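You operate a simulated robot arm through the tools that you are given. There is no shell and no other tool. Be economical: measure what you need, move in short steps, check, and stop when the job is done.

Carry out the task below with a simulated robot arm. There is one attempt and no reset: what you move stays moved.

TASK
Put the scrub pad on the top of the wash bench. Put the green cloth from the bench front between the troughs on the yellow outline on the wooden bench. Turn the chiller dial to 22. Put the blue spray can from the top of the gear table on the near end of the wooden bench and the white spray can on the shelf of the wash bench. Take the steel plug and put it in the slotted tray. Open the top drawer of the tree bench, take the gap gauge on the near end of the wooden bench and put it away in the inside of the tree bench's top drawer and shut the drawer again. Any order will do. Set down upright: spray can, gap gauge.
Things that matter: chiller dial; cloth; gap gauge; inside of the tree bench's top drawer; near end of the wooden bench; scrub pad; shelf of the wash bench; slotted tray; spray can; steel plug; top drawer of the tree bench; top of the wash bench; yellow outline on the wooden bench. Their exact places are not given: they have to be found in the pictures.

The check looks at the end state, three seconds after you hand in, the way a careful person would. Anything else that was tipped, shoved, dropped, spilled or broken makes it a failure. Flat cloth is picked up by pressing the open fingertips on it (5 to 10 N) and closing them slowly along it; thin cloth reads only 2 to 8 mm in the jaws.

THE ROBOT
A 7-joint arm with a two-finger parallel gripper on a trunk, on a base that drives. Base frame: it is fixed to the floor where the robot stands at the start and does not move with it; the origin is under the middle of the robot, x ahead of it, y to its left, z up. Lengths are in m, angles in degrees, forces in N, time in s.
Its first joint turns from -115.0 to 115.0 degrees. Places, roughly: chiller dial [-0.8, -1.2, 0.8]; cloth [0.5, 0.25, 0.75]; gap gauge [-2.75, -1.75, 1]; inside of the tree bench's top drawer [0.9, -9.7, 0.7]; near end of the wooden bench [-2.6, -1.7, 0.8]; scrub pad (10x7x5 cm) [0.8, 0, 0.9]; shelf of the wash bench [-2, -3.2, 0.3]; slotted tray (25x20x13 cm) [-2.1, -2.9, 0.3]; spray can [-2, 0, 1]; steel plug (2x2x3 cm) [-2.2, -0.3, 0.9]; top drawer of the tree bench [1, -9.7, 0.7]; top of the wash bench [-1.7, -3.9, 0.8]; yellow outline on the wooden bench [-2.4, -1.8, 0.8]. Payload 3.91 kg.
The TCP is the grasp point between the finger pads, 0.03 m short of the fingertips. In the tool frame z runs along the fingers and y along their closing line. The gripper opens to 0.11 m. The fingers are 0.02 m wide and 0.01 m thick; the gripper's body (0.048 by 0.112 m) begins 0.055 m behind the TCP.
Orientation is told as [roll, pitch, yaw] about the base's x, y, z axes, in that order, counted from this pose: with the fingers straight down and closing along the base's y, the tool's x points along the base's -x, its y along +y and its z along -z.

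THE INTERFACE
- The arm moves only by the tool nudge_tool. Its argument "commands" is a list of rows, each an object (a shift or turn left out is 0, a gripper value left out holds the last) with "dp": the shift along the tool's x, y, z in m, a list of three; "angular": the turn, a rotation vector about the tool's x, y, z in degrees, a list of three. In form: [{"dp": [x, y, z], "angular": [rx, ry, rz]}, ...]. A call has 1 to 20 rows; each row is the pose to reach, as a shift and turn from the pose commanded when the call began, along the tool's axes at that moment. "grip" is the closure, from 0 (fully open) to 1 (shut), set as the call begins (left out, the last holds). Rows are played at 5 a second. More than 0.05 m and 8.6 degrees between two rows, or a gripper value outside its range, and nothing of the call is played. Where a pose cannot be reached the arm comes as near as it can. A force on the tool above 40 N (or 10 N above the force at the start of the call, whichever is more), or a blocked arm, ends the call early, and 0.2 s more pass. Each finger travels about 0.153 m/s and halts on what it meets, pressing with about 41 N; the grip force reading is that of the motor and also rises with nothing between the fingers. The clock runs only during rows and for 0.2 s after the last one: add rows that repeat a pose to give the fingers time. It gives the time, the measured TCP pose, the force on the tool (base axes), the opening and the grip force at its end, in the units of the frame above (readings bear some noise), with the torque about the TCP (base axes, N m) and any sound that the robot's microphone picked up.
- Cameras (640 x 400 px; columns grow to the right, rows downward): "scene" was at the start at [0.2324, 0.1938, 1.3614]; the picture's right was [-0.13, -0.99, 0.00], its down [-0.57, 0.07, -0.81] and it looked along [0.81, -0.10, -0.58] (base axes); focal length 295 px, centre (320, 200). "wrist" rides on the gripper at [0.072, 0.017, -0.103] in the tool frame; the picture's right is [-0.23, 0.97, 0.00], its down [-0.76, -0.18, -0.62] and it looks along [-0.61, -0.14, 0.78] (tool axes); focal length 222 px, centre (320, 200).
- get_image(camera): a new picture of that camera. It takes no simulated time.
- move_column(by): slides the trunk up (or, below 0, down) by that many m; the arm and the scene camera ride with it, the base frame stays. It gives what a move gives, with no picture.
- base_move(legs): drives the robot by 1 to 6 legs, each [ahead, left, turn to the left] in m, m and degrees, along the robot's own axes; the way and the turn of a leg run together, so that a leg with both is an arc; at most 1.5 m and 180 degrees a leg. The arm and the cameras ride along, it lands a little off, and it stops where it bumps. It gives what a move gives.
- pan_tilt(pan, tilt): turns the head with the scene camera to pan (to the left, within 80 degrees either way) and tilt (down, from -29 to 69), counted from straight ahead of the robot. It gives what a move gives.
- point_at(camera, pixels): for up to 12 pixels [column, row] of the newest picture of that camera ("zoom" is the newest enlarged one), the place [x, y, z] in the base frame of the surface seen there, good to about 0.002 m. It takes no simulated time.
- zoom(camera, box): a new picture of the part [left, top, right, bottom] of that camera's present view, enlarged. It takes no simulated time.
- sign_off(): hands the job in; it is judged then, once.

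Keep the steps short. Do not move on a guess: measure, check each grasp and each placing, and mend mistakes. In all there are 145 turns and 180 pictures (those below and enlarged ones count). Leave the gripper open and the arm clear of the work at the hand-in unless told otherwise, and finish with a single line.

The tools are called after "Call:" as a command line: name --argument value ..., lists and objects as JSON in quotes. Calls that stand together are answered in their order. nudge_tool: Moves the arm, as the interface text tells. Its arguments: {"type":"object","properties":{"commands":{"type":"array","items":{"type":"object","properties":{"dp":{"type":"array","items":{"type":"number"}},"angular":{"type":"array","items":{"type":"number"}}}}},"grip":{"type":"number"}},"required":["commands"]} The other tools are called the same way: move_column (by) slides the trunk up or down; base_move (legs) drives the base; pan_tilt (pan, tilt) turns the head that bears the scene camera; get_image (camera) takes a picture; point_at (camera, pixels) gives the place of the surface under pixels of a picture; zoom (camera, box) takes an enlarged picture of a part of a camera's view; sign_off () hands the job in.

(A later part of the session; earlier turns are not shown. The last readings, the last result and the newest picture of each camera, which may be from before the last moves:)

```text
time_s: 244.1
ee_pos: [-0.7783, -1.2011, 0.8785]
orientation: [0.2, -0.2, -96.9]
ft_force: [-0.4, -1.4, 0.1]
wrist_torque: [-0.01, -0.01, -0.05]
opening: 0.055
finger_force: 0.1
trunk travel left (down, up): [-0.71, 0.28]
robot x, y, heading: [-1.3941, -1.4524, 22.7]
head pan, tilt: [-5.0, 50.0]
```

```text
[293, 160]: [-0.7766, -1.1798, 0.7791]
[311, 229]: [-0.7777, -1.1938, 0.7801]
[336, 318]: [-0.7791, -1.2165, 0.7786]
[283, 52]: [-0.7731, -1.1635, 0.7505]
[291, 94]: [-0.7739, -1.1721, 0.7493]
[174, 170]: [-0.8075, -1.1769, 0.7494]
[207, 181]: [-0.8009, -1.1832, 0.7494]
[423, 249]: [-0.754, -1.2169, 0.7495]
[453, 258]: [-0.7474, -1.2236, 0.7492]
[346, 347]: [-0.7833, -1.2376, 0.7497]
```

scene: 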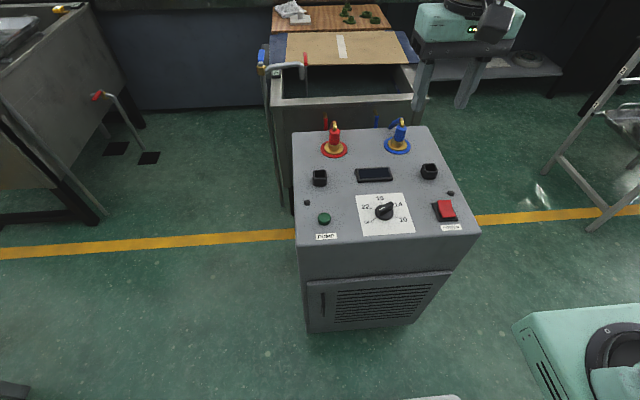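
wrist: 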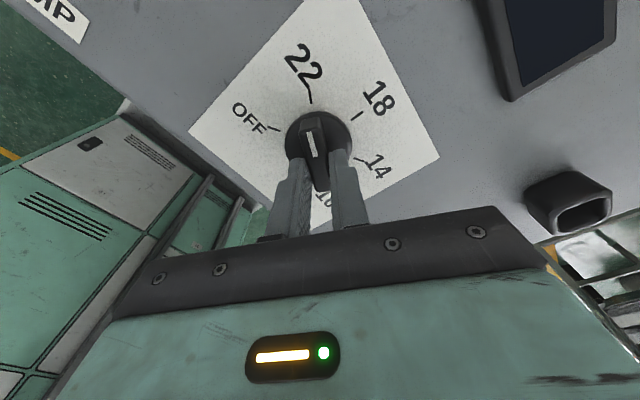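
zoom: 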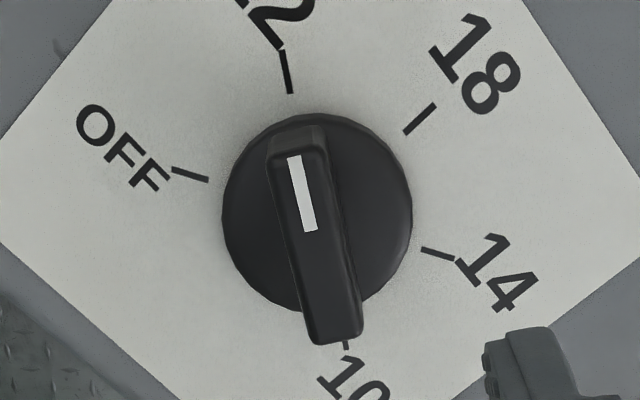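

By edges in the image the bar is now parallel to the 22–10 line within about 1°. I confirm with the scene camera.

Call:
zoom --camera "scene" --box '[345, 180, 425, 240]'

Call:
pan_tilt --pan 30 --tilt 30

Call:
get_image --camera "scene"

```text
6.67 times, centred on (385, 210) of scene
```

zoom: 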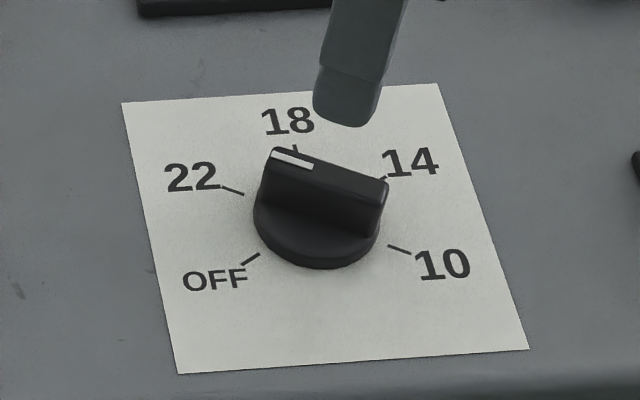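

```text
time_s: 245.1
ee_pos: [-0.7785, -1.2018, 0.8776]
orientation: [0.1, -0.3, -96.7]
ft_force: [-0.1, 0.4, 0.1]
wrist_torque: [0.01, 0.0, 0.03]
opening: 0.0554
finger_force: 0.1
trunk travel left (down, up): [-0.71, 0.28]
robot x, y, heading: [-1.389, -1.4494, 22.8]
head pan, tilt: [30.0, 30.0]
```

```text
89 pictures are left
```

scene: 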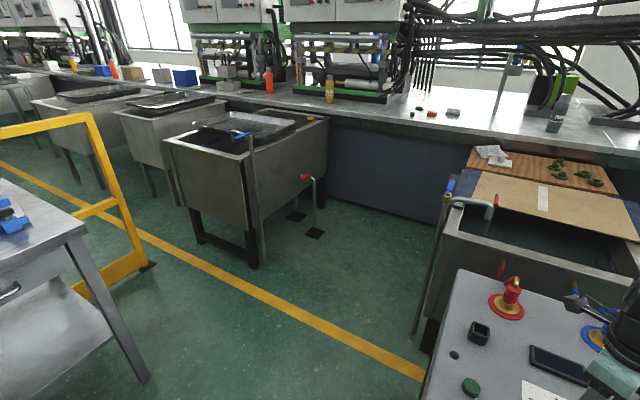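

The dial reads 22. Next the scrub pad: I raise and retract the tool, turn it back, and drive into the bay in front of the machine bench.

Call:
nudge_tool --commands '[{"dp": [0, 0, -0.04]}, {"dp": [0, 0, -0.08], "angular": [0, 0, -8.5]}, {"dp": [0, 0, -0.12], "angular": [0, 0, -17]}, {"dp": [0, 0, -0.16], "angular": [0, 0, -25.5]}, {"dp": [0, 0, -0.2], "angular": [0, 0, -34]}, {"dp": [-0.015, -0.026, -0.2], "angular": [0, 0, -42.5]}, {"dp": [-0.03, -0.052, -0.2], "angular": [0, 0, -51]}, {"dp": [-0.045, -0.078, -0.2], "angular": [0, 0, -59.5]}, {"dp": [-0.06, -0.104, -0.2], "angular": [0, 0, -68]}, {"dp": [-0.074, -0.13, -0.2], "angular": [0, 0, -76.5]}, {"dp": [-0.074, -0.13, -0.2], "angular": [0, 0, -85]}, {"dp": [-0.074, -0.13, -0.2], "angular": [0, 0, -93.5]}, {"dp": [-0.074, -0.13, -0.2], "angular": [0, 0, -102]}, {"dp": [-0.074, -0.13, -0.2], "angular": [0, 0, -110.5]}, {"dp": [-0.074, -0.13, -0.2], "angular": [0, 0, -119]}, {"dp": [-0.074, -0.13, -0.2], "angular": [0, 0, -119]}]' --grip 0

Call:
base_move --legs '[[0, 0.8, 0], [0.65, 0, 0]]'

Call:
pan_tilt --pan -10 --tilt 35

Call:
get_image --camera "scene"

```text
time_s: 248.5
ee_pos: [-0.916, -1.2578, 1.0772]
orientation: [-0.2, -0.1, 22.2]
ft_force: [-0.2, 0.6, 0.0]
wrist_torque: [-0.01, -0.02, 0.03]
opening: 0.11
finger_force: 0.1
trunk travel left (down, up): [-0.71, 0.28]
robot x, y, heading: [-1.394, -1.4562, 22.7]
head pan, tilt: [30.0, 30.0]
```

```text
time_s: 256.0
ee_pos: [-0.6384, -0.2641, 1.0793]
orientation: [-0.2, 0.1, 22.6]
ft_force: [0.4, -0.5, -0.4]
wrist_torque: [-0.01, 0.02, -0.02]
opening: 0.1099
finger_force: 0.0
trunk travel left (down, up): [-0.71, 0.28]
robot x, y, heading: [-1.1167, -0.4587, 23.1]
head pan, tilt: [30.0, 30.0]
```

```text
time_s: 257.1
ee_pos: [-0.6395, -0.2635, 1.0787]
orientation: [-0.2, 0.0, 22.5]
ft_force: [-0.9, 0.6, -0.2]
wrist_torque: [0.01, -0.02, 0.02]
opening: 0.11
finger_force: 0.1
trunk travel left (down, up): [-0.71, 0.28]
robot x, y, heading: [-1.1135, -0.4589, 23.1]
head pan, tilt: [-10.0, 35.0]
```

```text
88 pictures are left
```

scene: 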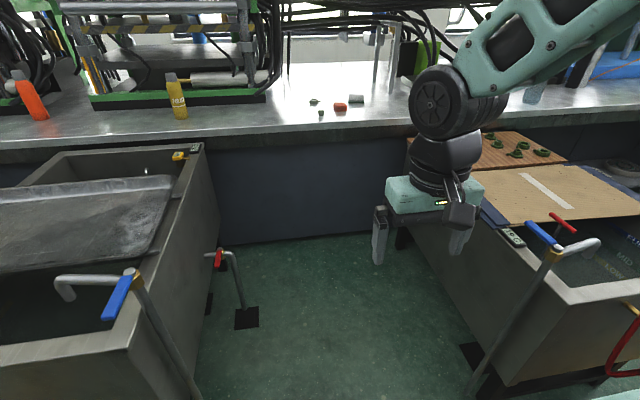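

I measure the bay's width: left trough, its drain valve, right trough, and the pad.

Call:
point_at --camera "scene" --pixels '[[200, 220], [160, 330], [240, 270], [218, 258], [450, 250], [470, 300], [520, 340], [357, 98], [115, 280], [545, 240], [478, 370], [190, 380]]'

```text
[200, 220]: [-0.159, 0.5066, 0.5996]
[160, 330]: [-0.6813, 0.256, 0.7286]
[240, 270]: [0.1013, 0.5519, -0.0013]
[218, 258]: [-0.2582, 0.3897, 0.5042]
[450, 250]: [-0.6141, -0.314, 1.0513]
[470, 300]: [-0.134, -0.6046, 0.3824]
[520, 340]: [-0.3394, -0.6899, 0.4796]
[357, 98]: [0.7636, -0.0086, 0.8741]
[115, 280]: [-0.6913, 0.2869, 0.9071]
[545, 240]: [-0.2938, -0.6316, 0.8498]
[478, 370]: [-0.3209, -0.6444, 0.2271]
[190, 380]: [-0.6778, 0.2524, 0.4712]
```

The lane is ±0.47 m about my line. I drive in 1.0 m, shifting right 0.12, and look down at my front.

Call:
base_move --legs '[[1.0, -0.12, 0]]'

Call:
pan_tilt --pan -20 --tilt 60

Call:
get_image --camera "scene"

```text
time_s: 262.3
ee_pos: [0.3286, 0.007, 1.0783]
orientation: [-0.2, 0.0, 21.9]
ft_force: [0.4, -1.1, 0.6]
wrist_torque: [-0.01, 0.0, -0.03]
opening: 0.11
finger_force: 0.2
trunk travel left (down, up): [-0.71, 0.28]
robot x, y, heading: [-0.1495, -0.1862, 22.4]
head pan, tilt: [-10.0, 35.0]
```

```text
time_s: 263.1
ee_pos: [0.3285, 0.0067, 1.0783]
orientation: [-0.3, 0.0, 21.7]
ft_force: [-0.3, -0.4, 0.0]
wrist_torque: [0.02, 0.02, -0.01]
opening: 0.11
finger_force: 0.0
trunk travel left (down, up): [-0.71, 0.28]
robot x, y, heading: [-0.1442, -0.1872, 22.6]
head pan, tilt: [-20.0, 60.0]
```

```text
87 pictures are left
```

scene: 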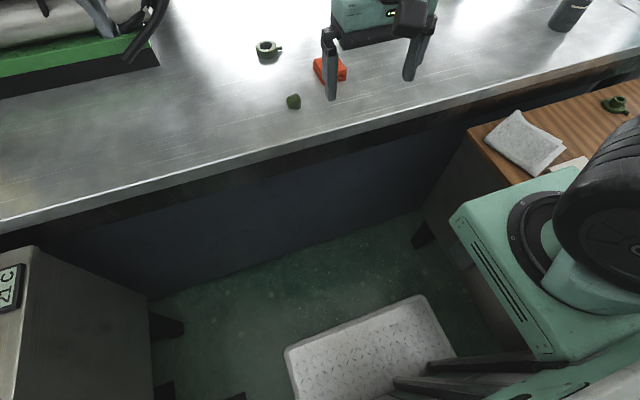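

Call:
point_at --camera "scene" --pixels '[[350, 325], [300, 345], [410, 300], [300, 200], [300, 255], [460, 210], [520, 290], [450, 270]]'

```text
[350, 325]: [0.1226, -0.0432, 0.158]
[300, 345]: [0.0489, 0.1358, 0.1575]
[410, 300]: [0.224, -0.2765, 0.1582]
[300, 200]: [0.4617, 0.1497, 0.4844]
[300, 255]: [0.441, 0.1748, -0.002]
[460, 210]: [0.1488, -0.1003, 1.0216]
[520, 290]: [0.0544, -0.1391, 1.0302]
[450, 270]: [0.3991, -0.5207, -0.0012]
```

My front is 0.30 m ahead of the axis, the panel leaves 0.37 m. I drive 0.26 ahead and measure the pad.

Call:
base_move --legs '[[0.26, 0, 0]]'

Call:
pan_tilt --pan -5 --tilt 45

Call:
get_image --camera "scene"

Call:
get_image --camera "wrist"

```text
time_s: 265.0
ee_pos: [0.5707, 0.1047, 1.0791]
orientation: [-0.2, 0.0, 21.7]
ft_force: [0.0, 0.3, -0.2]
wrist_torque: [-0.02, 0.01, -0.02]
opening: 0.11
finger_force: 0.0
trunk travel left (down, up): [-0.71, 0.28]
robot x, y, heading: [0.0939, -0.0834, 22.6]
head pan, tilt: [-20.0, 60.0]
```

```text
time_s: 265.8
ee_pos: [0.5699, 0.1056, 1.0783]
orientation: [-0.2, -0.1, 21.7]
ft_force: [-0.5, -1.0, 0.1]
wrist_torque: [0.0, -0.03, -0.02]
opening: 0.1098
finger_force: 0.1
trunk travel left (down, up): [-0.71, 0.28]
robot x, y, heading: [0.0924, -0.0862, 22.5]
head pan, tilt: [-5.0, 45.0]
```

```text
86 pictures are left
```

scene: 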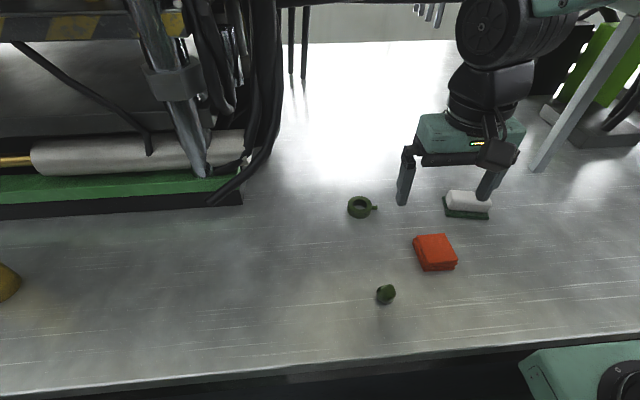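

```text
85 pictures are left
```

wrist: 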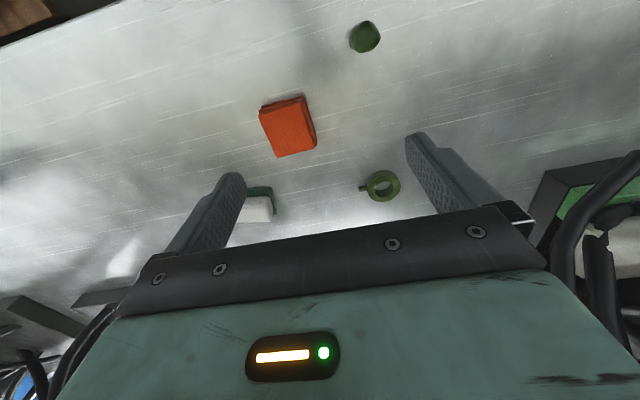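

Call:
zoom --camera "scene" --box '[420, 165, 520, 235]'

Call:
point_at --camera "zoom" --pixels '[[165, 200], [180, 260], [425, 310], [440, 265], [200, 240], [430, 270], [180, 190], [300, 190], [300, 240], [455, 220], [300, 285], [155, 220]]'

```text
5.71 times, centred on (470, 200) of scene
```

zoom: 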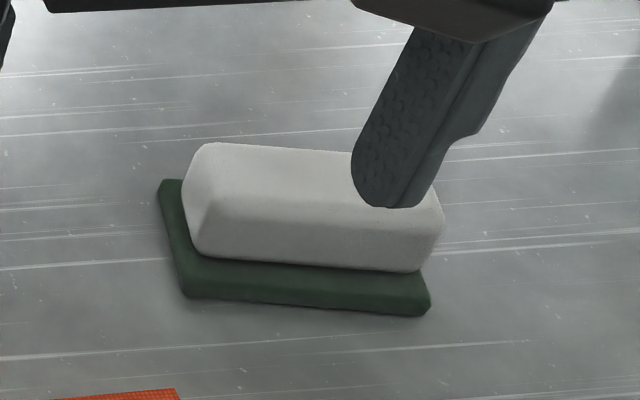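

```text
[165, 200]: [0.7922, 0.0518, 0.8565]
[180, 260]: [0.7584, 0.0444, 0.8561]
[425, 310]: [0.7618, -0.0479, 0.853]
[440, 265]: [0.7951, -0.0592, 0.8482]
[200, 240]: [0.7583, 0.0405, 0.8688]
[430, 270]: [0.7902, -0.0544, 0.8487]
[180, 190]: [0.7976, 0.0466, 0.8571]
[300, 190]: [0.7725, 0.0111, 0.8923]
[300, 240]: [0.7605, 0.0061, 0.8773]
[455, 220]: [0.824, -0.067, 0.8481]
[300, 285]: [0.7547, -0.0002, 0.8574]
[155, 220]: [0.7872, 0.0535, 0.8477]
```

White block: centre ≈ (0.779, 0.0), short axis along x, top 0.893. I drive 0.08 closer and bring the tool above it with fingers closing along x.

Call:
base_move --legs '[[0.08, 0, 0]]'

Call:
nudge_tool --commands '[{"dp": [-0.008, -0.02, 0.014], "angular": [0, 0, -7.8]}, {"dp": [-0.017, -0.04, 0.028], "angular": [0, 0, -15.6]}, {"dp": [-0.025, -0.06, 0.042], "angular": [0, 0, -23.4]}, {"dp": [-0.033, -0.08, 0.056], "angular": [0, 0, -31.2]}, {"dp": [-0.041, -0.1, 0.07], "angular": [0, 0, -39]}, {"dp": [-0.05, -0.12, 0.084], "angular": [0, 0, -46.8]}, {"dp": [-0.058, -0.14, 0.098], "angular": [0, 0, -54.6]}, {"dp": [-0.066, -0.16, 0.112], "angular": [0, 0, -62.4]}, {"dp": [-0.075, -0.176, 0.1285], "angular": [0, 0, -70.3]}, {"dp": [-0.075, -0.176, 0.1285], "angular": [0, 0, -70.3]}]'

Call:
get_image --camera "wrist"

```text
time_s: 266.8
ee_pos: [0.6152, 0.1248, 1.0769]
orientation: [-0.2, -0.1, 21.9]
ft_force: [0.3, -0.9, 0.7]
wrist_torque: [0.0, 0.0, 0.02]
opening: 0.1101
finger_force: 0.0
trunk travel left (down, up): [-0.71, 0.28]
robot x, y, heading: [0.1351, -0.0669, 22.7]
head pan, tilt: [-5.0, 45.0]
stopped in leg 1: the robot was blocked; the commanded pose is now the measured one
```

```text
time_s: 269.0
ee_pos: [0.7501, -0.0121, 0.9491]
orientation: [-0.2, 0.1, 92.3]
ft_force: [0.1, 0.4, -0.6]
wrist_torque: [-0.02, -0.01, -0.02]
opening: 0.1098
finger_force: 0.0
trunk travel left (down, up): [-0.71, 0.28]
robot x, y, heading: [0.1378, -0.0654, 22.5]
head pan, tilt: [-5.0, 45.0]
```

```text
83 pictures are left
```

wrist: 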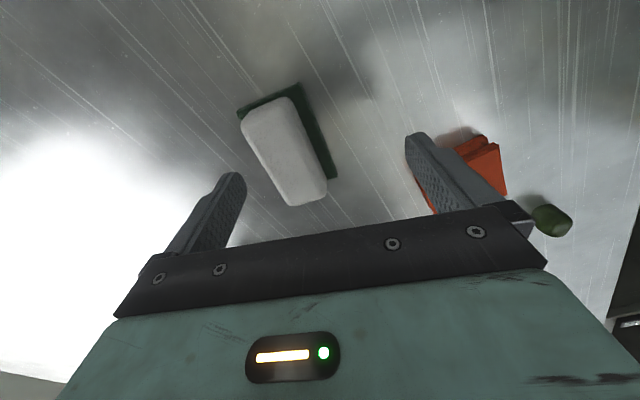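

I bumped the fixed panel lightly; fine. I measure the pad from here (white top corners and green base).

Call:
point_at --camera "wrist" --pixels '[[245, 125], [290, 105], [320, 190], [290, 200], [285, 155], [332, 170], [300, 85], [240, 110], [265, 170]]'

```text
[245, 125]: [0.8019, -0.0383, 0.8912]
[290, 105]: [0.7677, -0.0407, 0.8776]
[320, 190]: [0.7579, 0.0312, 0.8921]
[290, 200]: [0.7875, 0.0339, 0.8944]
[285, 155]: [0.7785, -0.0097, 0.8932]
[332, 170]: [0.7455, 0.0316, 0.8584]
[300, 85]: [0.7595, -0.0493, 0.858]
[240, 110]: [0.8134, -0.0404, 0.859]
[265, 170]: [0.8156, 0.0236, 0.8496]
```

Centre (0.779,-0.003), turned about 7° more. I correct, descend to TCP z≈0.892 and close.

Call:
nudge_tool --commands '[{"dp": [-0.0078, -0.0294, 0], "angular": [0, 0, -6]}, {"dp": [-0.0078, -0.0294, 0.03], "angular": [0, 0, -6]}, {"dp": [-0.0078, -0.0294, 0.057], "angular": [0, 0, -6]}, {"dp": [-0.0078, -0.0294, 0.057], "angular": [0, 0, -6]}]'

Call:
nudge_tool --commands '[{}, {}, {}, {}]' --grip 1

Call:
nudge_tool --commands '[{"dp": [0, 0, -0.04]}, {"dp": [0, 0, -0.08]}, {"dp": [0, 0, -0.12]}, {"dp": [0, 0, -0.15]}, {"dp": [0, 0, -0.15]}]'

Call:
get_image --camera "wrist"

```text
time_s: 270.0
ee_pos: [0.7807, -0.0028, 0.8911]
orientation: [-0.3, 0.2, 98.1]
ft_force: [0.3, 0.0, -0.1]
wrist_torque: [-0.03, -0.02, 0.03]
opening: 0.1099
finger_force: 0.0
trunk travel left (down, up): [-0.71, 0.28]
robot x, y, heading: [0.1354, -0.0641, 22.4]
head pan, tilt: [-5.0, 45.0]
```

```text
time_s: 271.0
ee_pos: [0.7799, -0.0029, 0.8927]
orientation: [-0.2, 0.3, 98.2]
ft_force: [-0.4, 0.1, 0.6]
wrist_torque: [-0.04, -0.01, -0.02]
opening: 0.041
finger_force: 40.9
trunk travel left (down, up): [-0.71, 0.28]
robot x, y, heading: [0.1374, -0.0663, 22.7]
head pan, tilt: [-5.0, 45.0]
```

```text
time_s: 272.2
ee_pos: [0.7771, -0.0026, 1.0433]
orientation: [-0.2, 0.2, 98.3]
ft_force: [-0.4, 0.4, -1.2]
wrist_torque: [-0.02, 0.02, 0.0]
opening: 0.0415
finger_force: 40.9
trunk travel left (down, up): [-0.71, 0.28]
robot x, y, heading: [0.135, -0.0694, 22.9]
head pan, tilt: [-5.0, 45.0]
```

```text
82 pictures are left
```

wrist: 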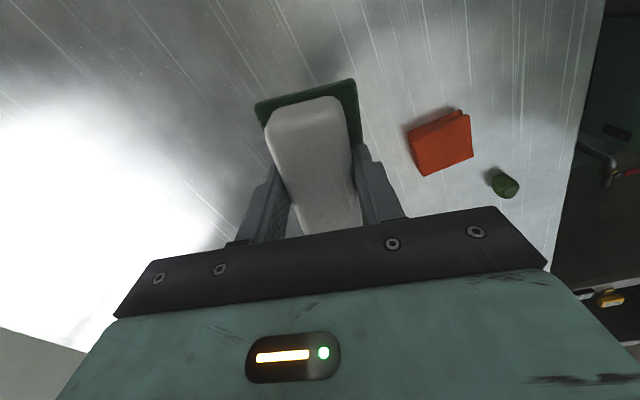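

Pad held (41 mm; bottom 0.0445 below TCP). I pull the arm in, back out of the bay, turn around and head to the wash bench's far (left) end.

Call:
nudge_tool --commands '[{"dp": [-0.02, 0.04, -0.01]}, {"dp": [-0.04, 0.08, -0.02]}, {"dp": [-0.06, 0.12, -0.03]}, {"dp": [-0.08, 0.16, -0.04]}, {"dp": [-0.103, 0.202, -0.04]}, {"dp": [-0.103, 0.202, -0.04]}]'

Call:
base_move --legs '[[-1.4, 0.06, 0], [-0.15, 0, 0], [0, 0, -179.5], [0.5, 0, 0], [0, 1.2, 0]]'

Call:
pan_tilt --pan 40 --tilt 35

Call:
get_image --camera "scene"

```text
time_s: 273.6
ee_pos: [0.5649, 0.0718, 1.0826]
orientation: [-0.1, 0.2, 98.0]
ft_force: [1.0, -0.1, -0.2]
wrist_torque: [0.03, 0.01, 0.0]
opening: 0.0413
finger_force: 40.8
trunk travel left (down, up): [-0.71, 0.28]
robot x, y, heading: [0.1359, -0.0685, 22.6]
head pan, tilt: [-5.0, 45.0]
```

```text
time_s: 297.1
ee_pos: [-1.7738, -2.0266, 1.0837]
orientation: [-0.2, 0.2, -82.9]
ft_force: [-0.5, -0.3, -0.1]
wrist_torque: [0.03, 0.01, 0.0]
opening: 0.0413
finger_force: 40.9
trunk travel left (down, up): [-0.71, 0.28]
robot x, y, heading: [-1.3439, -1.8941, -158.4]
head pan, tilt: [-5.0, 45.0]
```

```text
time_s: 298.2
ee_pos: [-1.7732, -2.0274, 1.0815]
orientation: [-0.1, 0.3, -82.9]
ft_force: [-0.1, 0.5, -0.9]
wrist_torque: [0.0, 0.03, -0.03]
opening: 0.0412
finger_force: 41.7
trunk travel left (down, up): [-0.71, 0.28]
robot x, y, heading: [-1.3442, -1.8963, -158.6]
head pan, tilt: [40.0, 35.0]
```

```text
81 pictures are left
```

scene: 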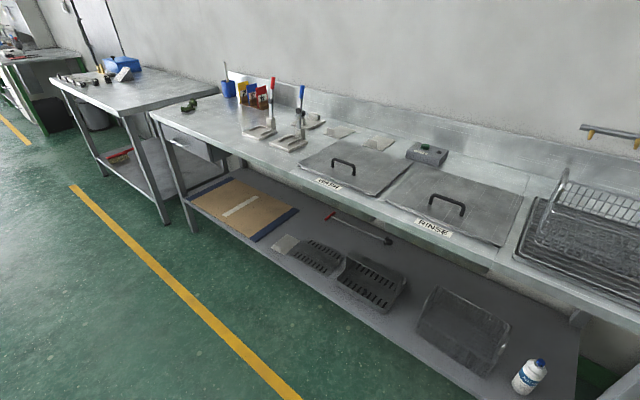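

There is free space at (205,128) on the left part of the top. I measure it, then drive left.

Call:
point_at --camera "scene" --pixels '[[205, 130], [180, 120], [215, 112], [185, 105], [160, 115], [258, 132], [230, 155], [232, 95], [270, 165]]'

Call:
base_move --legs '[[0, 1.4, 0]]'

Call:
pan_tilt --pan 10 --tilt 45

Call:
get_image --camera "scene"

```text
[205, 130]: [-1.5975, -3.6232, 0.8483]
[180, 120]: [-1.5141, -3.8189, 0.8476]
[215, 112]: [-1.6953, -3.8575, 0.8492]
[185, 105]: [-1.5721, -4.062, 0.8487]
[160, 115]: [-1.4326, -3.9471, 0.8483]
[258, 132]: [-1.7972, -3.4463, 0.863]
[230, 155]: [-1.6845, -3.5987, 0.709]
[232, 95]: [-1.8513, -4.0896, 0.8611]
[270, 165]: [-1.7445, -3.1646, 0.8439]
```

```text
time_s: 305.2
ee_pos: [-1.2547, -3.3307, 1.0827]
orientation: [-0.1, 0.2, -82.4]
ft_force: [-0.4, 0.0, -1.0]
wrist_torque: [-0.02, 0.03, -0.02]
opening: 0.0411
finger_force: 41.4
trunk travel left (down, up): [-0.71, 0.28]
robot x, y, heading: [-0.8291, -3.1986, -158.0]
head pan, tilt: [40.0, 35.0]
```

```text
time_s: 306.2
ee_pos: [-1.2543, -3.3326, 1.0826]
orientation: [-0.1, 0.3, -82.4]
ft_force: [-0.1, -0.5, 0.0]
wrist_torque: [-0.06, 0.02, 0.01]
opening: 0.0411
finger_force: 40.5
trunk travel left (down, up): [-0.71, 0.28]
robot x, y, heading: [-0.8261, -3.1932, -158.1]
head pan, tilt: [10.0, 45.0]
```

```text
80 pictures are left
```

scene: 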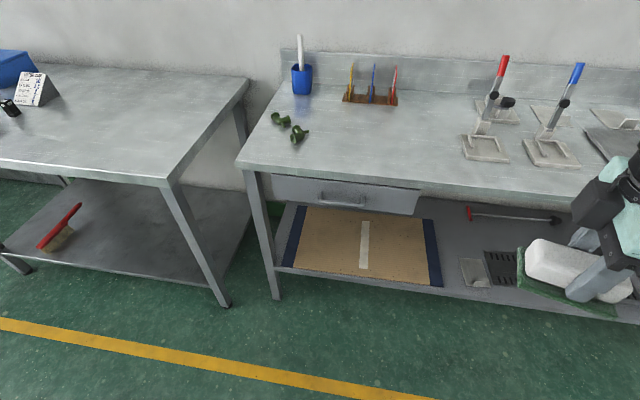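

Call:
point_at --camera "scene" --pixels '[[380, 145], [370, 165], [400, 125], [350, 105], [470, 150], [300, 135], [245, 165], [400, 185]]'

```text
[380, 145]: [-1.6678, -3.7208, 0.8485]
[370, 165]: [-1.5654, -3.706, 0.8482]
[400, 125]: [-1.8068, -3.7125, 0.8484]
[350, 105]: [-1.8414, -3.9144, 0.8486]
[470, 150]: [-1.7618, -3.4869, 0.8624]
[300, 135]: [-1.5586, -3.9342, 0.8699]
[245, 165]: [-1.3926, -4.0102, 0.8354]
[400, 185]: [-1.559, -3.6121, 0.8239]
```

I drive so that the free spot (-1.66,-3.73) is about 0.62 m ahead, then lower the pad there.

Call:
base_move --legs '[[0.35, 0.2, 0]]'

Call:
nudge_tool --commands '[{"dp": [-0.015, -0.041, 0.01]}, {"dp": [-0.03, -0.082, 0.03]}, {"dp": [-0.045, -0.123, 0.05]}, {"dp": [-0.06, -0.165, 0.07]}, {"dp": [-0.06, -0.165, 0.11]}, {"dp": [-0.06, -0.165, 0.15]}, {"dp": [-0.06, -0.165, 0.175]}, {"dp": [-0.06, -0.165, 0.175]}]'

Call:
get_image --camera "scene"

```text
time_s: 308.7
ee_pos: [-1.5007, -3.6503, 1.0825]
orientation: [-0.2, 0.1, -82.1]
ft_force: [0.0, 0.9, -0.3]
wrist_torque: [0.01, 0.01, 0.01]
opening: 0.041
finger_force: 41.0
trunk travel left (down, up): [-0.71, 0.28]
robot x, y, heading: [-1.0722, -3.5121, -157.9]
head pan, tilt: [10.0, 45.0]
```

```text
time_s: 310.5
ee_pos: [-1.6567, -3.7294, 0.9078]
orientation: [-0.2, 0.2, -82.0]
ft_force: [0.2, 0.4, -0.8]
wrist_torque: [-0.01, 0.0, -0.04]
opening: 0.0413
finger_force: 40.8
trunk travel left (down, up): [-0.71, 0.28]
robot x, y, heading: [-1.0704, -3.5142, -157.6]
head pan, tilt: [10.0, 45.0]
```

```text
79 pictures are left
```

scene: 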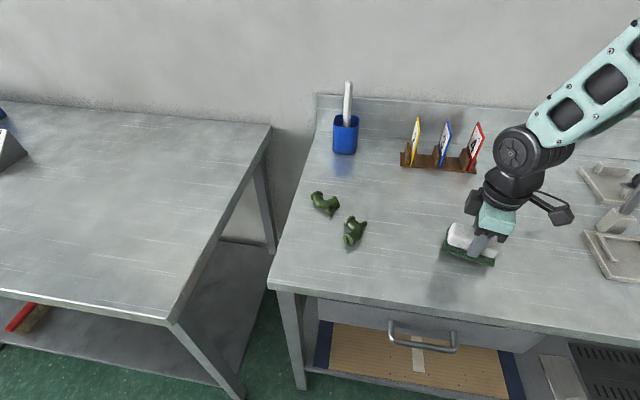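

Clear spot. I lower the remaining 14 mm, open and lift.

Call:
nudge_tool --commands '[{"dp": [0, 0, 0.01]}, {"dp": [0, 0, 0.0145]}, {"dp": [0, 0, 0.0145]}]'

Call:
nudge_tool --commands '[{}, {}, {}]' --grip 0

Call:
nudge_tool --commands '[{"dp": [0, 0, -0.05]}, {"dp": [0, 0, -0.1]}, {"dp": [0, 0, -0.15]}, {"dp": [0, 0, -0.19]}, {"dp": [0.0, 0, -0.19]}]'

Call:
get_image --camera "scene"

```text
time_s: 311.3
ee_pos: [-1.6568, -3.7296, 0.8936]
orientation: [0.0, 0.1, -82.1]
ft_force: [0.1, -0.1, -0.8]
wrist_torque: [0.0, 0.0, -0.04]
opening: 0.0413
finger_force: 40.6
trunk travel left (down, up): [-0.71, 0.28]
robot x, y, heading: [-1.0718, -3.5093, -157.7]
head pan, tilt: [10.0, 45.0]
```

```text
time_s: 312.1
ee_pos: [-1.6569, -3.7299, 0.8928]
orientation: [-0.1, 0.2, -82.1]
ft_force: [0.2, -0.1, -0.6]
wrist_torque: [0.0, 0.01, 0.0]
opening: 0.1102
finger_force: 0.1
trunk travel left (down, up): [-0.71, 0.28]
robot x, y, heading: [-1.0743, -3.5121, -158.0]
head pan, tilt: [10.0, 45.0]
```

```text
time_s: 313.3
ee_pos: [-1.6563, -3.7313, 1.0844]
orientation: [-0.1, 0.1, -82.1]
ft_force: [-0.2, 0.4, -0.4]
wrist_torque: [0.02, -0.06, 0.02]
opening: 0.1104
finger_force: 0.1
trunk travel left (down, up): [-0.71, 0.28]
robot x, y, heading: [-1.0739, -3.5105, -157.6]
head pan, tilt: [10.0, 45.0]
```

```text
78 pictures are left
```

scene: 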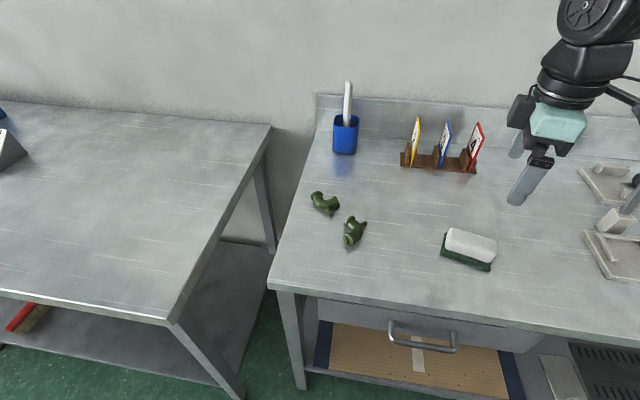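

Scrub pad lies on the wash bench top. Last: the gap gauge. I turn the tool back, drive to the wooden bench and look at the gauge.

Call:
nudge_tool --commands '[{"angular": [0, 0, 8.5]}, {"angular": [0, 0, 17]}, {"angular": [0, 0, 25.5]}, {"angular": [0, 0, 34]}, {"angular": [0, 0, 42.5]}, {"angular": [0, 0, 51]}, {"angular": [0, 0, 59.5]}, {"angular": [0, 0, 68]}, {"angular": [0, 0, 76]}, {"angular": [0, 0, 76]}]'

Call:
base_move --legs '[[-0.3, 0, 0], [0, -1.2, 0], [0, -1.14, 0], [0.1, 0, 0]]'

Call:
pan_tilt --pan 5 --tilt 35

Call:
get_image --camera "scene"

```text
time_s: 315.5
ee_pos: [-1.6563, -3.7307, 1.0828]
orientation: [-0.2, 0.0, -158.3]
ft_force: [0.5, -0.2, 0.4]
wrist_torque: [0.02, 0.02, 0.0]
opening: 0.11
finger_force: 0.1
trunk travel left (down, up): [-0.71, 0.28]
robot x, y, heading: [-1.0739, -3.5145, -157.6]
head pan, tilt: [10.0, 45.0]
```

```text
time_s: 329.3
ee_pos: [-2.3581, -1.4901, 1.0824]
orientation: [-0.2, -0.1, -158.5]
ft_force: [0.0, -0.2, 0.0]
wrist_torque: [0.02, -0.04, -0.01]
opening: 0.1097
finger_force: 0.1
trunk travel left (down, up): [-0.71, 0.28]
robot x, y, heading: [-1.7697, -1.2722, -158.1]
head pan, tilt: [10.0, 45.0]
```

```text
time_s: 330.1
ee_pos: [-2.359, -1.4912, 1.0845]
orientation: [-0.2, -0.2, -158.5]
ft_force: [-0.5, 0.5, -0.4]
wrist_torque: [0.02, 0.02, 0.0]
opening: 0.1099
finger_force: 0.0
trunk travel left (down, up): [-0.71, 0.28]
robot x, y, heading: [-1.7771, -1.2755, -157.9]
head pan, tilt: [5.0, 35.0]
```

```text
77 pictures are left
```

scene: 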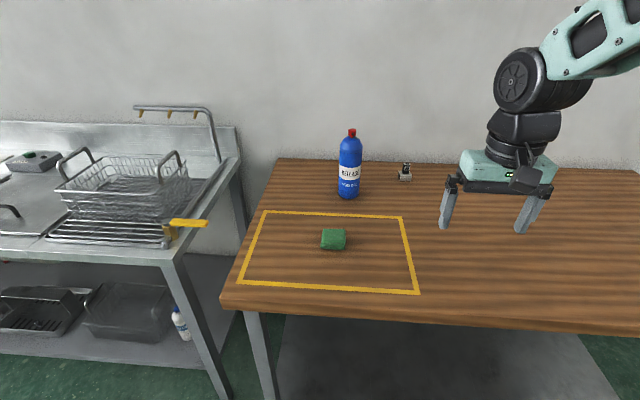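

Call:
zoom --camera "scene" --box '[380, 150, 430, 190]'

Call:
point_at --camera "zoom" --pixels '[[310, 270], [240, 270], [370, 270], [310, 230], [310, 170], [290, 130], [340, 130], [310, 300]]'

```text
10.00 times, centred on (405, 170) of scene
```

zoom: 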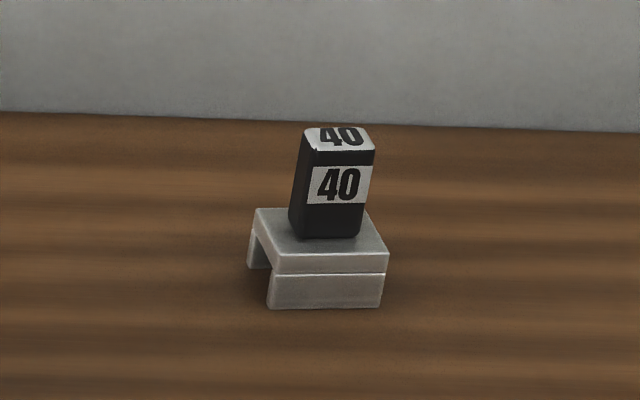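

```text
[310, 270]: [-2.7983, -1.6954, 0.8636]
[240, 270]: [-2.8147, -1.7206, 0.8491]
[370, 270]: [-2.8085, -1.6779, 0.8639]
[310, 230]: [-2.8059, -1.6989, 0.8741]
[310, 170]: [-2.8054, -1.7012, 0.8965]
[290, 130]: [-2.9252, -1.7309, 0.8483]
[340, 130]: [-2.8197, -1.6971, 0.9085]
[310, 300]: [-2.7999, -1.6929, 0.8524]
```

The gauge: U-shaped steel base (top 0.872) with a black handle up to 0.908 at about (-2.816,-1.70). I tilt the tool to 52°, and drive ahead 0.33.

Call:
nudge_tool --commands '[{"dp": [-0.015, 0, 0], "angular": [0, -7.5, 0]}, {"dp": [-0.03, 0, 0], "angular": [0, -15, 0]}, {"dp": [-0.045, 0, 0], "angular": [0, -22.5, 0]}, {"dp": [-0.06, 0, 0], "angular": [0, -30, 0]}, {"dp": [-0.075, 0, 0], "angular": [0, -37.5, 0]}, {"dp": [-0.09, 0, 0], "angular": [0, -45, 0]}, {"dp": [-0.1, 0, 0], "angular": [0, -52, 0]}, {"dp": [-0.1, 0, 0], "angular": [0, -52, 0]}]' --grip 0.3

Call:
base_move --legs '[[0.33, 0, 0]]'

Call:
get_image --camera "wrist"

Call:
get_image --camera "scene"

```text
time_s: 331.9
ee_pos: [-2.4512, -1.527, 1.0826]
orientation: [-0.4, -52.1, -158.1]
ft_force: [-0.6, 0.5, -0.6]
wrist_torque: [-0.03, 0.01, 0.0]
opening: 0.0768
finger_force: 0.2
trunk travel left (down, up): [-0.71, 0.28]
robot x, y, heading: [-1.7748, -1.2728, -158.2]
head pan, tilt: [5.0, 35.0]
```

```text
time_s: 334.0
ee_pos: [-2.7584, -1.6507, 1.0835]
orientation: [-0.2, -52.1, -158.1]
ft_force: [-0.6, -0.4, -0.1]
wrist_torque: [-0.02, 0.0, 0.02]
opening: 0.0772
finger_force: 0.1
trunk travel left (down, up): [-0.71, 0.28]
robot x, y, heading: [-2.0765, -1.4012, -158.0]
head pan, tilt: [5.0, 35.0]
```

```text
75 pictures are left
```

wrist: 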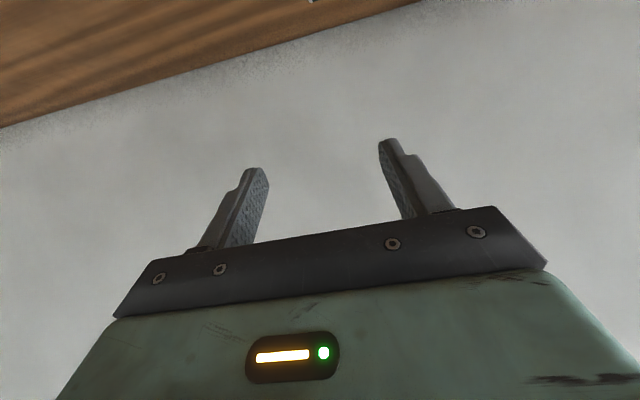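

```text
74 pictures are left
```

scene: 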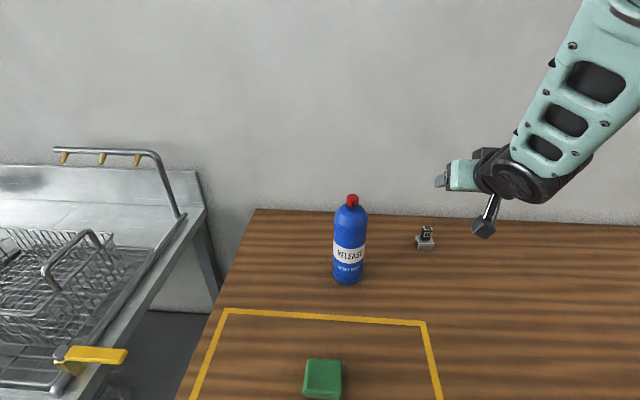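

I measure the gauge's handle again from here.

Call:
zoom --camera "scene" --box '[405, 220, 445, 255]'

Call:
point_at --camera "zoom" --pixels '[[330, 160], [290, 160], [385, 160], [340, 90], [340, 70], [300, 280], [240, 270], [420, 270], [460, 270], [340, 230], [380, 90]]'

```text
11.43 times, centred on (425, 238) of scene
```

zoom: 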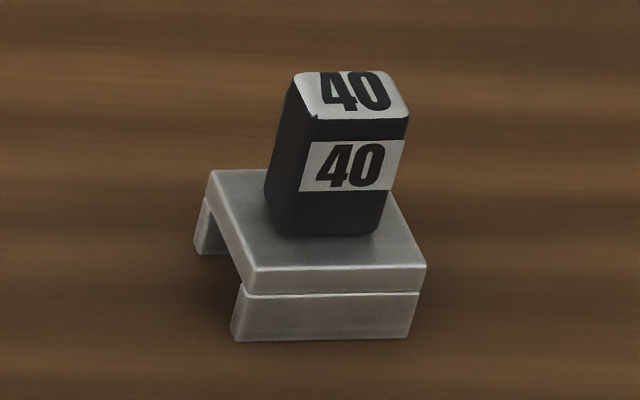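

```text
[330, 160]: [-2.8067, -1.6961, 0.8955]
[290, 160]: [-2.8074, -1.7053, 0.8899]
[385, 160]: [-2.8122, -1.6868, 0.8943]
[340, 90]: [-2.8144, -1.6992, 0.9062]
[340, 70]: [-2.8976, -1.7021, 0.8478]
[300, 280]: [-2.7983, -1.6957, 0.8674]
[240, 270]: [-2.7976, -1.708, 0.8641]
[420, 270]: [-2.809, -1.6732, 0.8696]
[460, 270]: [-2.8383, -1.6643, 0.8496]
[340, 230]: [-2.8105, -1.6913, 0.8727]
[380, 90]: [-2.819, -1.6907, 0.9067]
```

Handle centre (-2.816,-1.698), top 0.907. I move above and descend most of the way, then check.

Call:
nudge_tool --commands '[{"dp": [-0.019, 0.011, 0.024]}, {"dp": [-0.0377, 0.0225, 0.0484]}, {"dp": [-0.006, 0.0225, 0.073]}, {"dp": [0.026, 0.0225, 0.098]}, {"dp": [0.057, 0.0225, 0.122]}, {"dp": [0.057, 0.0225, 0.122]}]'

Call:
get_image --camera "wrist"

Call:
get_image --camera "scene"

```text
time_s: 335.4
ee_pos: [-2.8061, -1.6935, 0.9638]
orientation: [-0.3, -52.0, -158.2]
ft_force: [0.3, -0.3, 0.7]
wrist_torque: [-0.03, -0.03, 0.01]
opening: 0.077
finger_force: 0.0
trunk travel left (down, up): [-0.71, 0.28]
robot x, y, heading: [-2.078, -1.4014, -158.1]
head pan, tilt: [5.0, 35.0]
```

```text
72 pictures are left
```

wrist: 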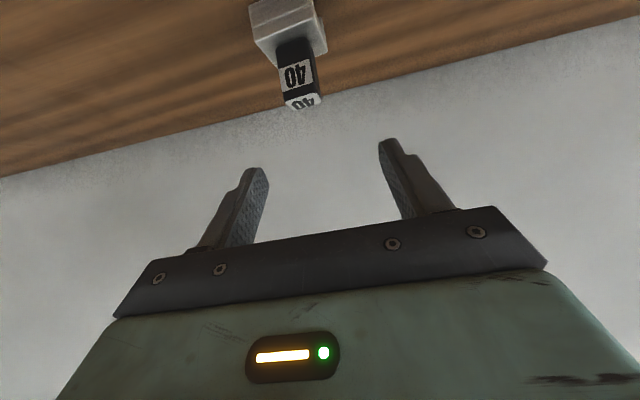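

```text
71 pictures are left
```

scene: 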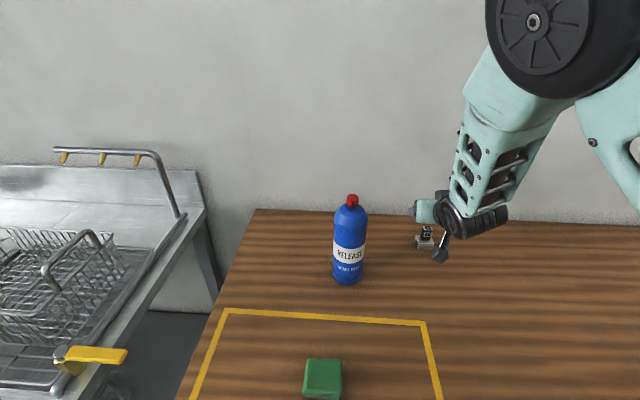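

Call:
point_at --camera "wrist" --pixels '[[283, 75], [313, 68], [302, 102], [290, 40], [298, 60], [262, 40], [325, 40]]'

```text
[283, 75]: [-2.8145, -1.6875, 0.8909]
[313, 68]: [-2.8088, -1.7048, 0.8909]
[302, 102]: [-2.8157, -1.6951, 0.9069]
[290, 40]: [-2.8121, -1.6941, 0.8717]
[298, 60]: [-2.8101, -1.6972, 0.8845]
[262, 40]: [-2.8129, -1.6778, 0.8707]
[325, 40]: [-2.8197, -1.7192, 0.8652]
```

Aligned. I descend the last 0.06 and close.

Call:
nudge_tool --commands '[{"dp": [0.025, 0, 0.019]}, {"dp": [0.0485, 0, 0.0378]}, {"dp": [0.0485, 0, 0.0378]}]'

Call:
nudge_tool --commands '[{}, {}, {}, {}]' --grip 1

Call:
get_image --camera "wrist"

```text
time_s: 336.2
ee_pos: [-2.8064, -1.6942, 0.9021]
orientation: [-0.3, -52.1, -158.2]
ft_force: [0.1, -0.1, 0.2]
wrist_torque: [0.0, 0.0, -0.02]
opening: 0.0772
finger_force: 0.0
trunk travel left (down, up): [-0.71, 0.28]
robot x, y, heading: [-2.0805, -1.3987, -158.1]
head pan, tilt: [5.0, 35.0]
```

```text
time_s: 337.2
ee_pos: [-2.806, -1.6925, 0.9037]
orientation: [-0.3, -52.1, -158.2]
ft_force: [-1.4, 0.2, 2.7]
wrist_torque: [-0.04, 0.07, -0.02]
opening: 0.021
finger_force: 41.2
trunk travel left (down, up): [-0.71, 0.28]
robot x, y, heading: [-2.0808, -1.3974, -157.9]
head pan, tilt: [5.0, 35.0]
```

```text
70 pictures are left
```

wrist: 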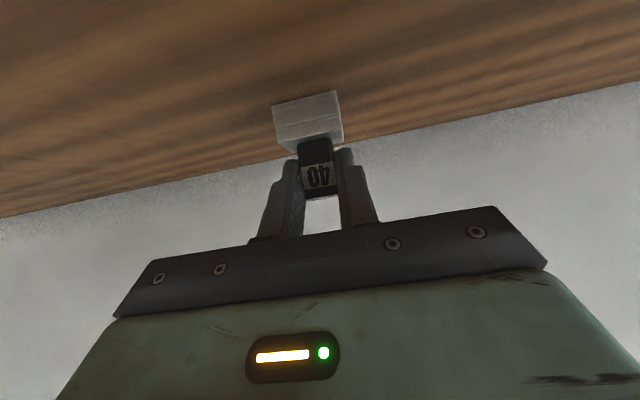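

Gauge held by its handle (21 mm). I lift, back off, and turn left along the aisle to look for the tree bench.

Call:
nudge_tool --commands '[{"dp": [-0.039, 0, -0.031]}, {"dp": [-0.079, 0, -0.061]}, {"dp": [-0.118, 0, -0.092]}, {"dp": [-0.118, 0, -0.092]}]'

Call:
base_move --legs '[[-0.5, 0, 0], [0, 0, 90]]'

Call:
pan_tilt --pan 0 --tilt 15

Call:
get_image --camera "scene"

```text
time_s: 338.2
ee_pos: [-2.8057, -1.6942, 1.0534]
orientation: [-0.3, -52.0, -158.2]
ft_force: [-0.8, -0.6, -1.1]
wrist_torque: [-0.03, -0.03, 0.02]
opening: 0.0209
finger_force: 40.8
trunk travel left (down, up): [-0.71, 0.28]
robot x, y, heading: [-2.08, -1.397, -158.1]
head pan, tilt: [5.0, 35.0]
```

```text
time_s: 345.0
ee_pos: [-1.321, -1.937, 1.0523]
orientation: [-0.3, -52.1, -68.4]
ft_force: [-0.2, 0.0, -0.9]
wrist_torque: [-0.03, 0.01, -0.03]
opening: 0.0212
finger_force: 40.7
trunk travel left (down, up): [-0.71, 0.28]
robot x, y, heading: [-1.6162, -1.2114, -68.3]
head pan, tilt: [5.0, 35.0]
```

```text
time_s: 345.8
ee_pos: [-1.3204, -1.9374, 1.0518]
orientation: [-0.3, -52.1, -68.3]
ft_force: [0.6, 0.4, -0.5]
wrist_torque: [-0.01, 0.02, -0.01]
opening: 0.021
finger_force: 40.7
trunk travel left (down, up): [-0.71, 0.28]
robot x, y, heading: [-1.6171, -1.2107, -68.0]
head pan, tilt: [0.0, 15.0]
```

```text
69 pictures are left
```

scene: 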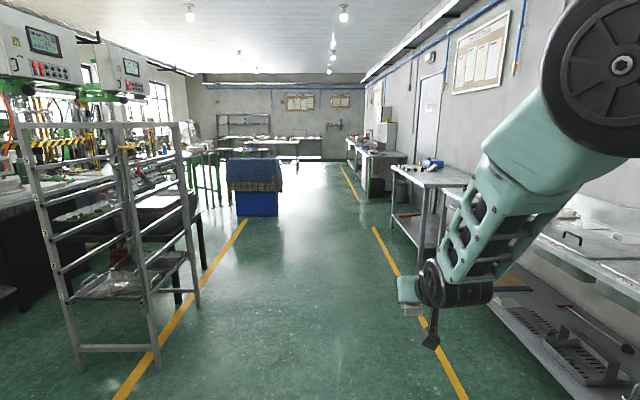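

Call:
point_at --camera "scene" --pixels '[[196, 305], [158, 365], [277, 200], [238, 205], [262, 143], [290, 160], [365, 190], [395, 220], [300, 157], [420, 280]]'

```text
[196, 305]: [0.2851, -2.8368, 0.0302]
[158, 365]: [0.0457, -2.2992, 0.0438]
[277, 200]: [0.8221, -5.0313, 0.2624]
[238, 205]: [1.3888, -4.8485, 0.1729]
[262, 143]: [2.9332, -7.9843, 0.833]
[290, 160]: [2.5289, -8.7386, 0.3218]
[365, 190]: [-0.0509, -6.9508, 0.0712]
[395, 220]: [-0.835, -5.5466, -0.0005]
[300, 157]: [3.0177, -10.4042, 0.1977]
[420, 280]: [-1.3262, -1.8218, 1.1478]
```

The aisle is clear. I drive 4.2 m along it and look again.

Call:
base_move --legs '[[1.4, 0, 0], [1.4, 0, 0], [1.4, 0, 0]]'

Call:
get_image --camera "scene"

```text
time_s: 365.9
ee_pos: [0.1904, -5.8529, 1.0516]
orientation: [-0.3, -52.1, -69.5]
ft_force: [0.0, -0.9, -0.2]
wrist_torque: [0.0, -0.06, 0.02]
opening: 0.0211
finger_force: 41.1
trunk travel left (down, up): [-0.71, 0.28]
robot x, y, heading: [-0.0892, -5.1179, -69.4]
head pan, tilt: [0.0, 15.0]
```

```text
68 pictures are left
```

scene: 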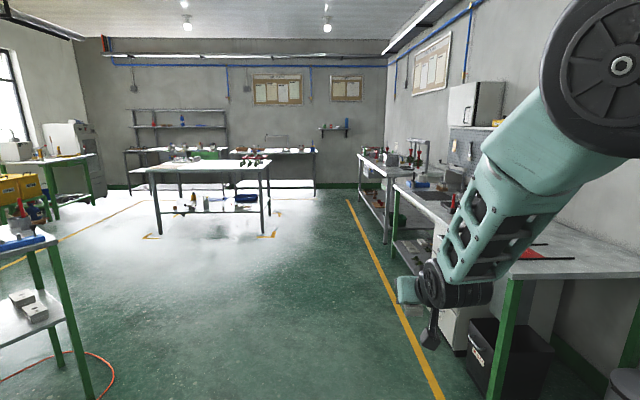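

Call:
zoom --camera "scene" --box '[340, 120, 480, 250]'

Call:
point_at --camera "zoom" --pixels '[[90, 195], [110, 215], [160, 210], [200, 270], [220, 330], [270, 290], [240, 230], [300, 400]]'

```text
3.08 times, centred on (410, 185) of scene
```

zoom: 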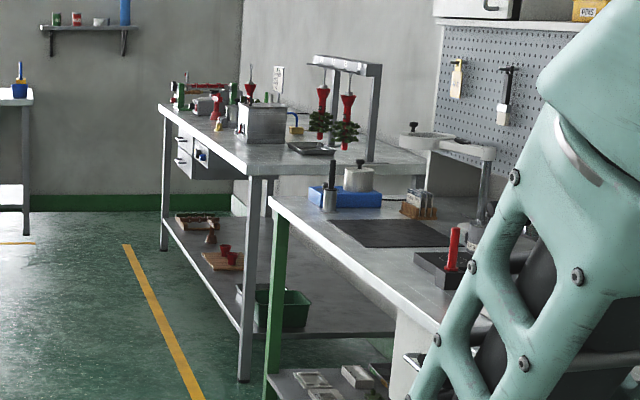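

```text
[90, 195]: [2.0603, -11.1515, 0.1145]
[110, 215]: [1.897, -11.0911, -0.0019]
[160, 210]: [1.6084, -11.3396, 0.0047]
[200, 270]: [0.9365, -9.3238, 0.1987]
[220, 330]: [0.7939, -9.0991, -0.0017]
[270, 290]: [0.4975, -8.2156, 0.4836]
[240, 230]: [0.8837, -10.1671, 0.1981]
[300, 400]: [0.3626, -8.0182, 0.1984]
```

The tree bench is the one with the wax trees; its drawer block at zoom (185,150) faces the aisle. I measure and drive closer.

Call:
point_at --camera "zoom" --pixels '[[180, 140], [182, 165], [200, 155], [250, 172], [162, 106], [190, 130], [245, 380], [165, 245]]'

Call:
base_move --legs '[[1.3, 0, 1.5], [1.3, 0, 0]]'

Call:
pan_tilt --pan -40 --tilt 25

Call:
get_image --camera "scene"

```text
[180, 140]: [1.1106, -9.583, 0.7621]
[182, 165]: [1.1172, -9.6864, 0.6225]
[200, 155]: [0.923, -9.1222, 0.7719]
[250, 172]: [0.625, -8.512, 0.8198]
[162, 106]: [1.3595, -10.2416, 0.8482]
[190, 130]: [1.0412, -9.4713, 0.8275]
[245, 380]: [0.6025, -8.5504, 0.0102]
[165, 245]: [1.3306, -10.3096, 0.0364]
```

```text
time_s: 378.6
ee_pos: [1.1842, -8.2436, 1.0534]
orientation: [-0.3, -52.1, -67.5]
ft_force: [0.1, -0.1, -0.7]
wrist_torque: [0.01, 0.02, 0.01]
opening: 0.0212
finger_force: 40.9
trunk travel left (down, up): [-0.71, 0.28]
robot x, y, heading: [0.8821, -7.5193, -67.3]
head pan, tilt: [0.0, 15.0]
```

```text
time_s: 379.6
ee_pos: [1.1833, -8.2438, 1.0526]
orientation: [-0.3, -52.1, -67.6]
ft_force: [-0.1, -0.1, -0.6]
wrist_torque: [0.03, 0.0, 0.03]
opening: 0.0211
finger_force: 40.9
trunk travel left (down, up): [-0.71, 0.28]
robot x, y, heading: [0.8793, -7.5196, -67.5]
head pan, tilt: [-40.0, 25.0]
```

```text
66 pictures are left
```

scene: 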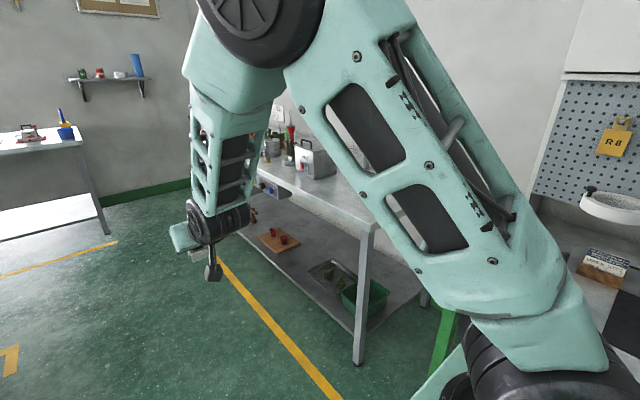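

I drive along to be abreast of the drawers, a bit away from the bench, then face it.

Call:
base_move --legs '[[1.2, 0.3, 0], [0.7, 0, 0], [0, 0, -90]]'

Call:
pan_tilt --pan 0 --tilt 35

Call:
get_image --camera "scene"

```text
time_s: 393.2
ee_pos: [1.169, -9.471, 1.0519]
orientation: [-0.3, -52.1, -157.6]
ft_force: [-0.3, 0.6, -0.3]
wrist_torque: [-0.03, 0.01, 0.01]
opening: 0.0212
finger_force: 40.6
trunk travel left (down, up): [-0.71, 0.28]
robot x, y, heading: [1.894, -9.1651, -157.3]
head pan, tilt: [-40.0, 25.0]
```

```text
time_s: 394.2
ee_pos: [1.17, -9.4705, 1.052]
orientation: [-0.3, -52.2, -157.6]
ft_force: [0.4, 0.4, -0.4]
wrist_torque: [0.03, -0.01, 0.02]
opening: 0.0213
finger_force: 40.9
trunk travel left (down, up): [-0.71, 0.28]
robot x, y, heading: [1.8963, -9.1683, -157.8]
head pan, tilt: [0.0, 35.0]
```

```text
65 pictures are left
```

scene: 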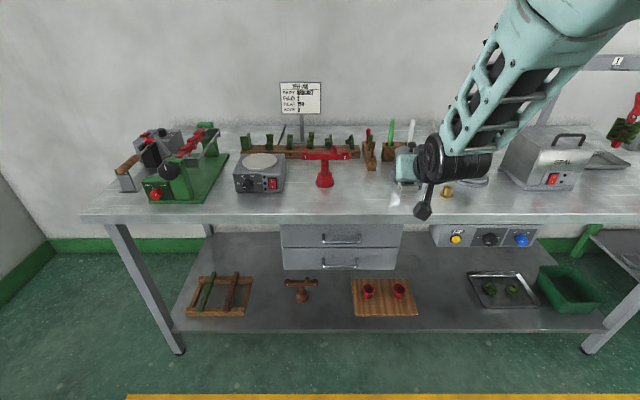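

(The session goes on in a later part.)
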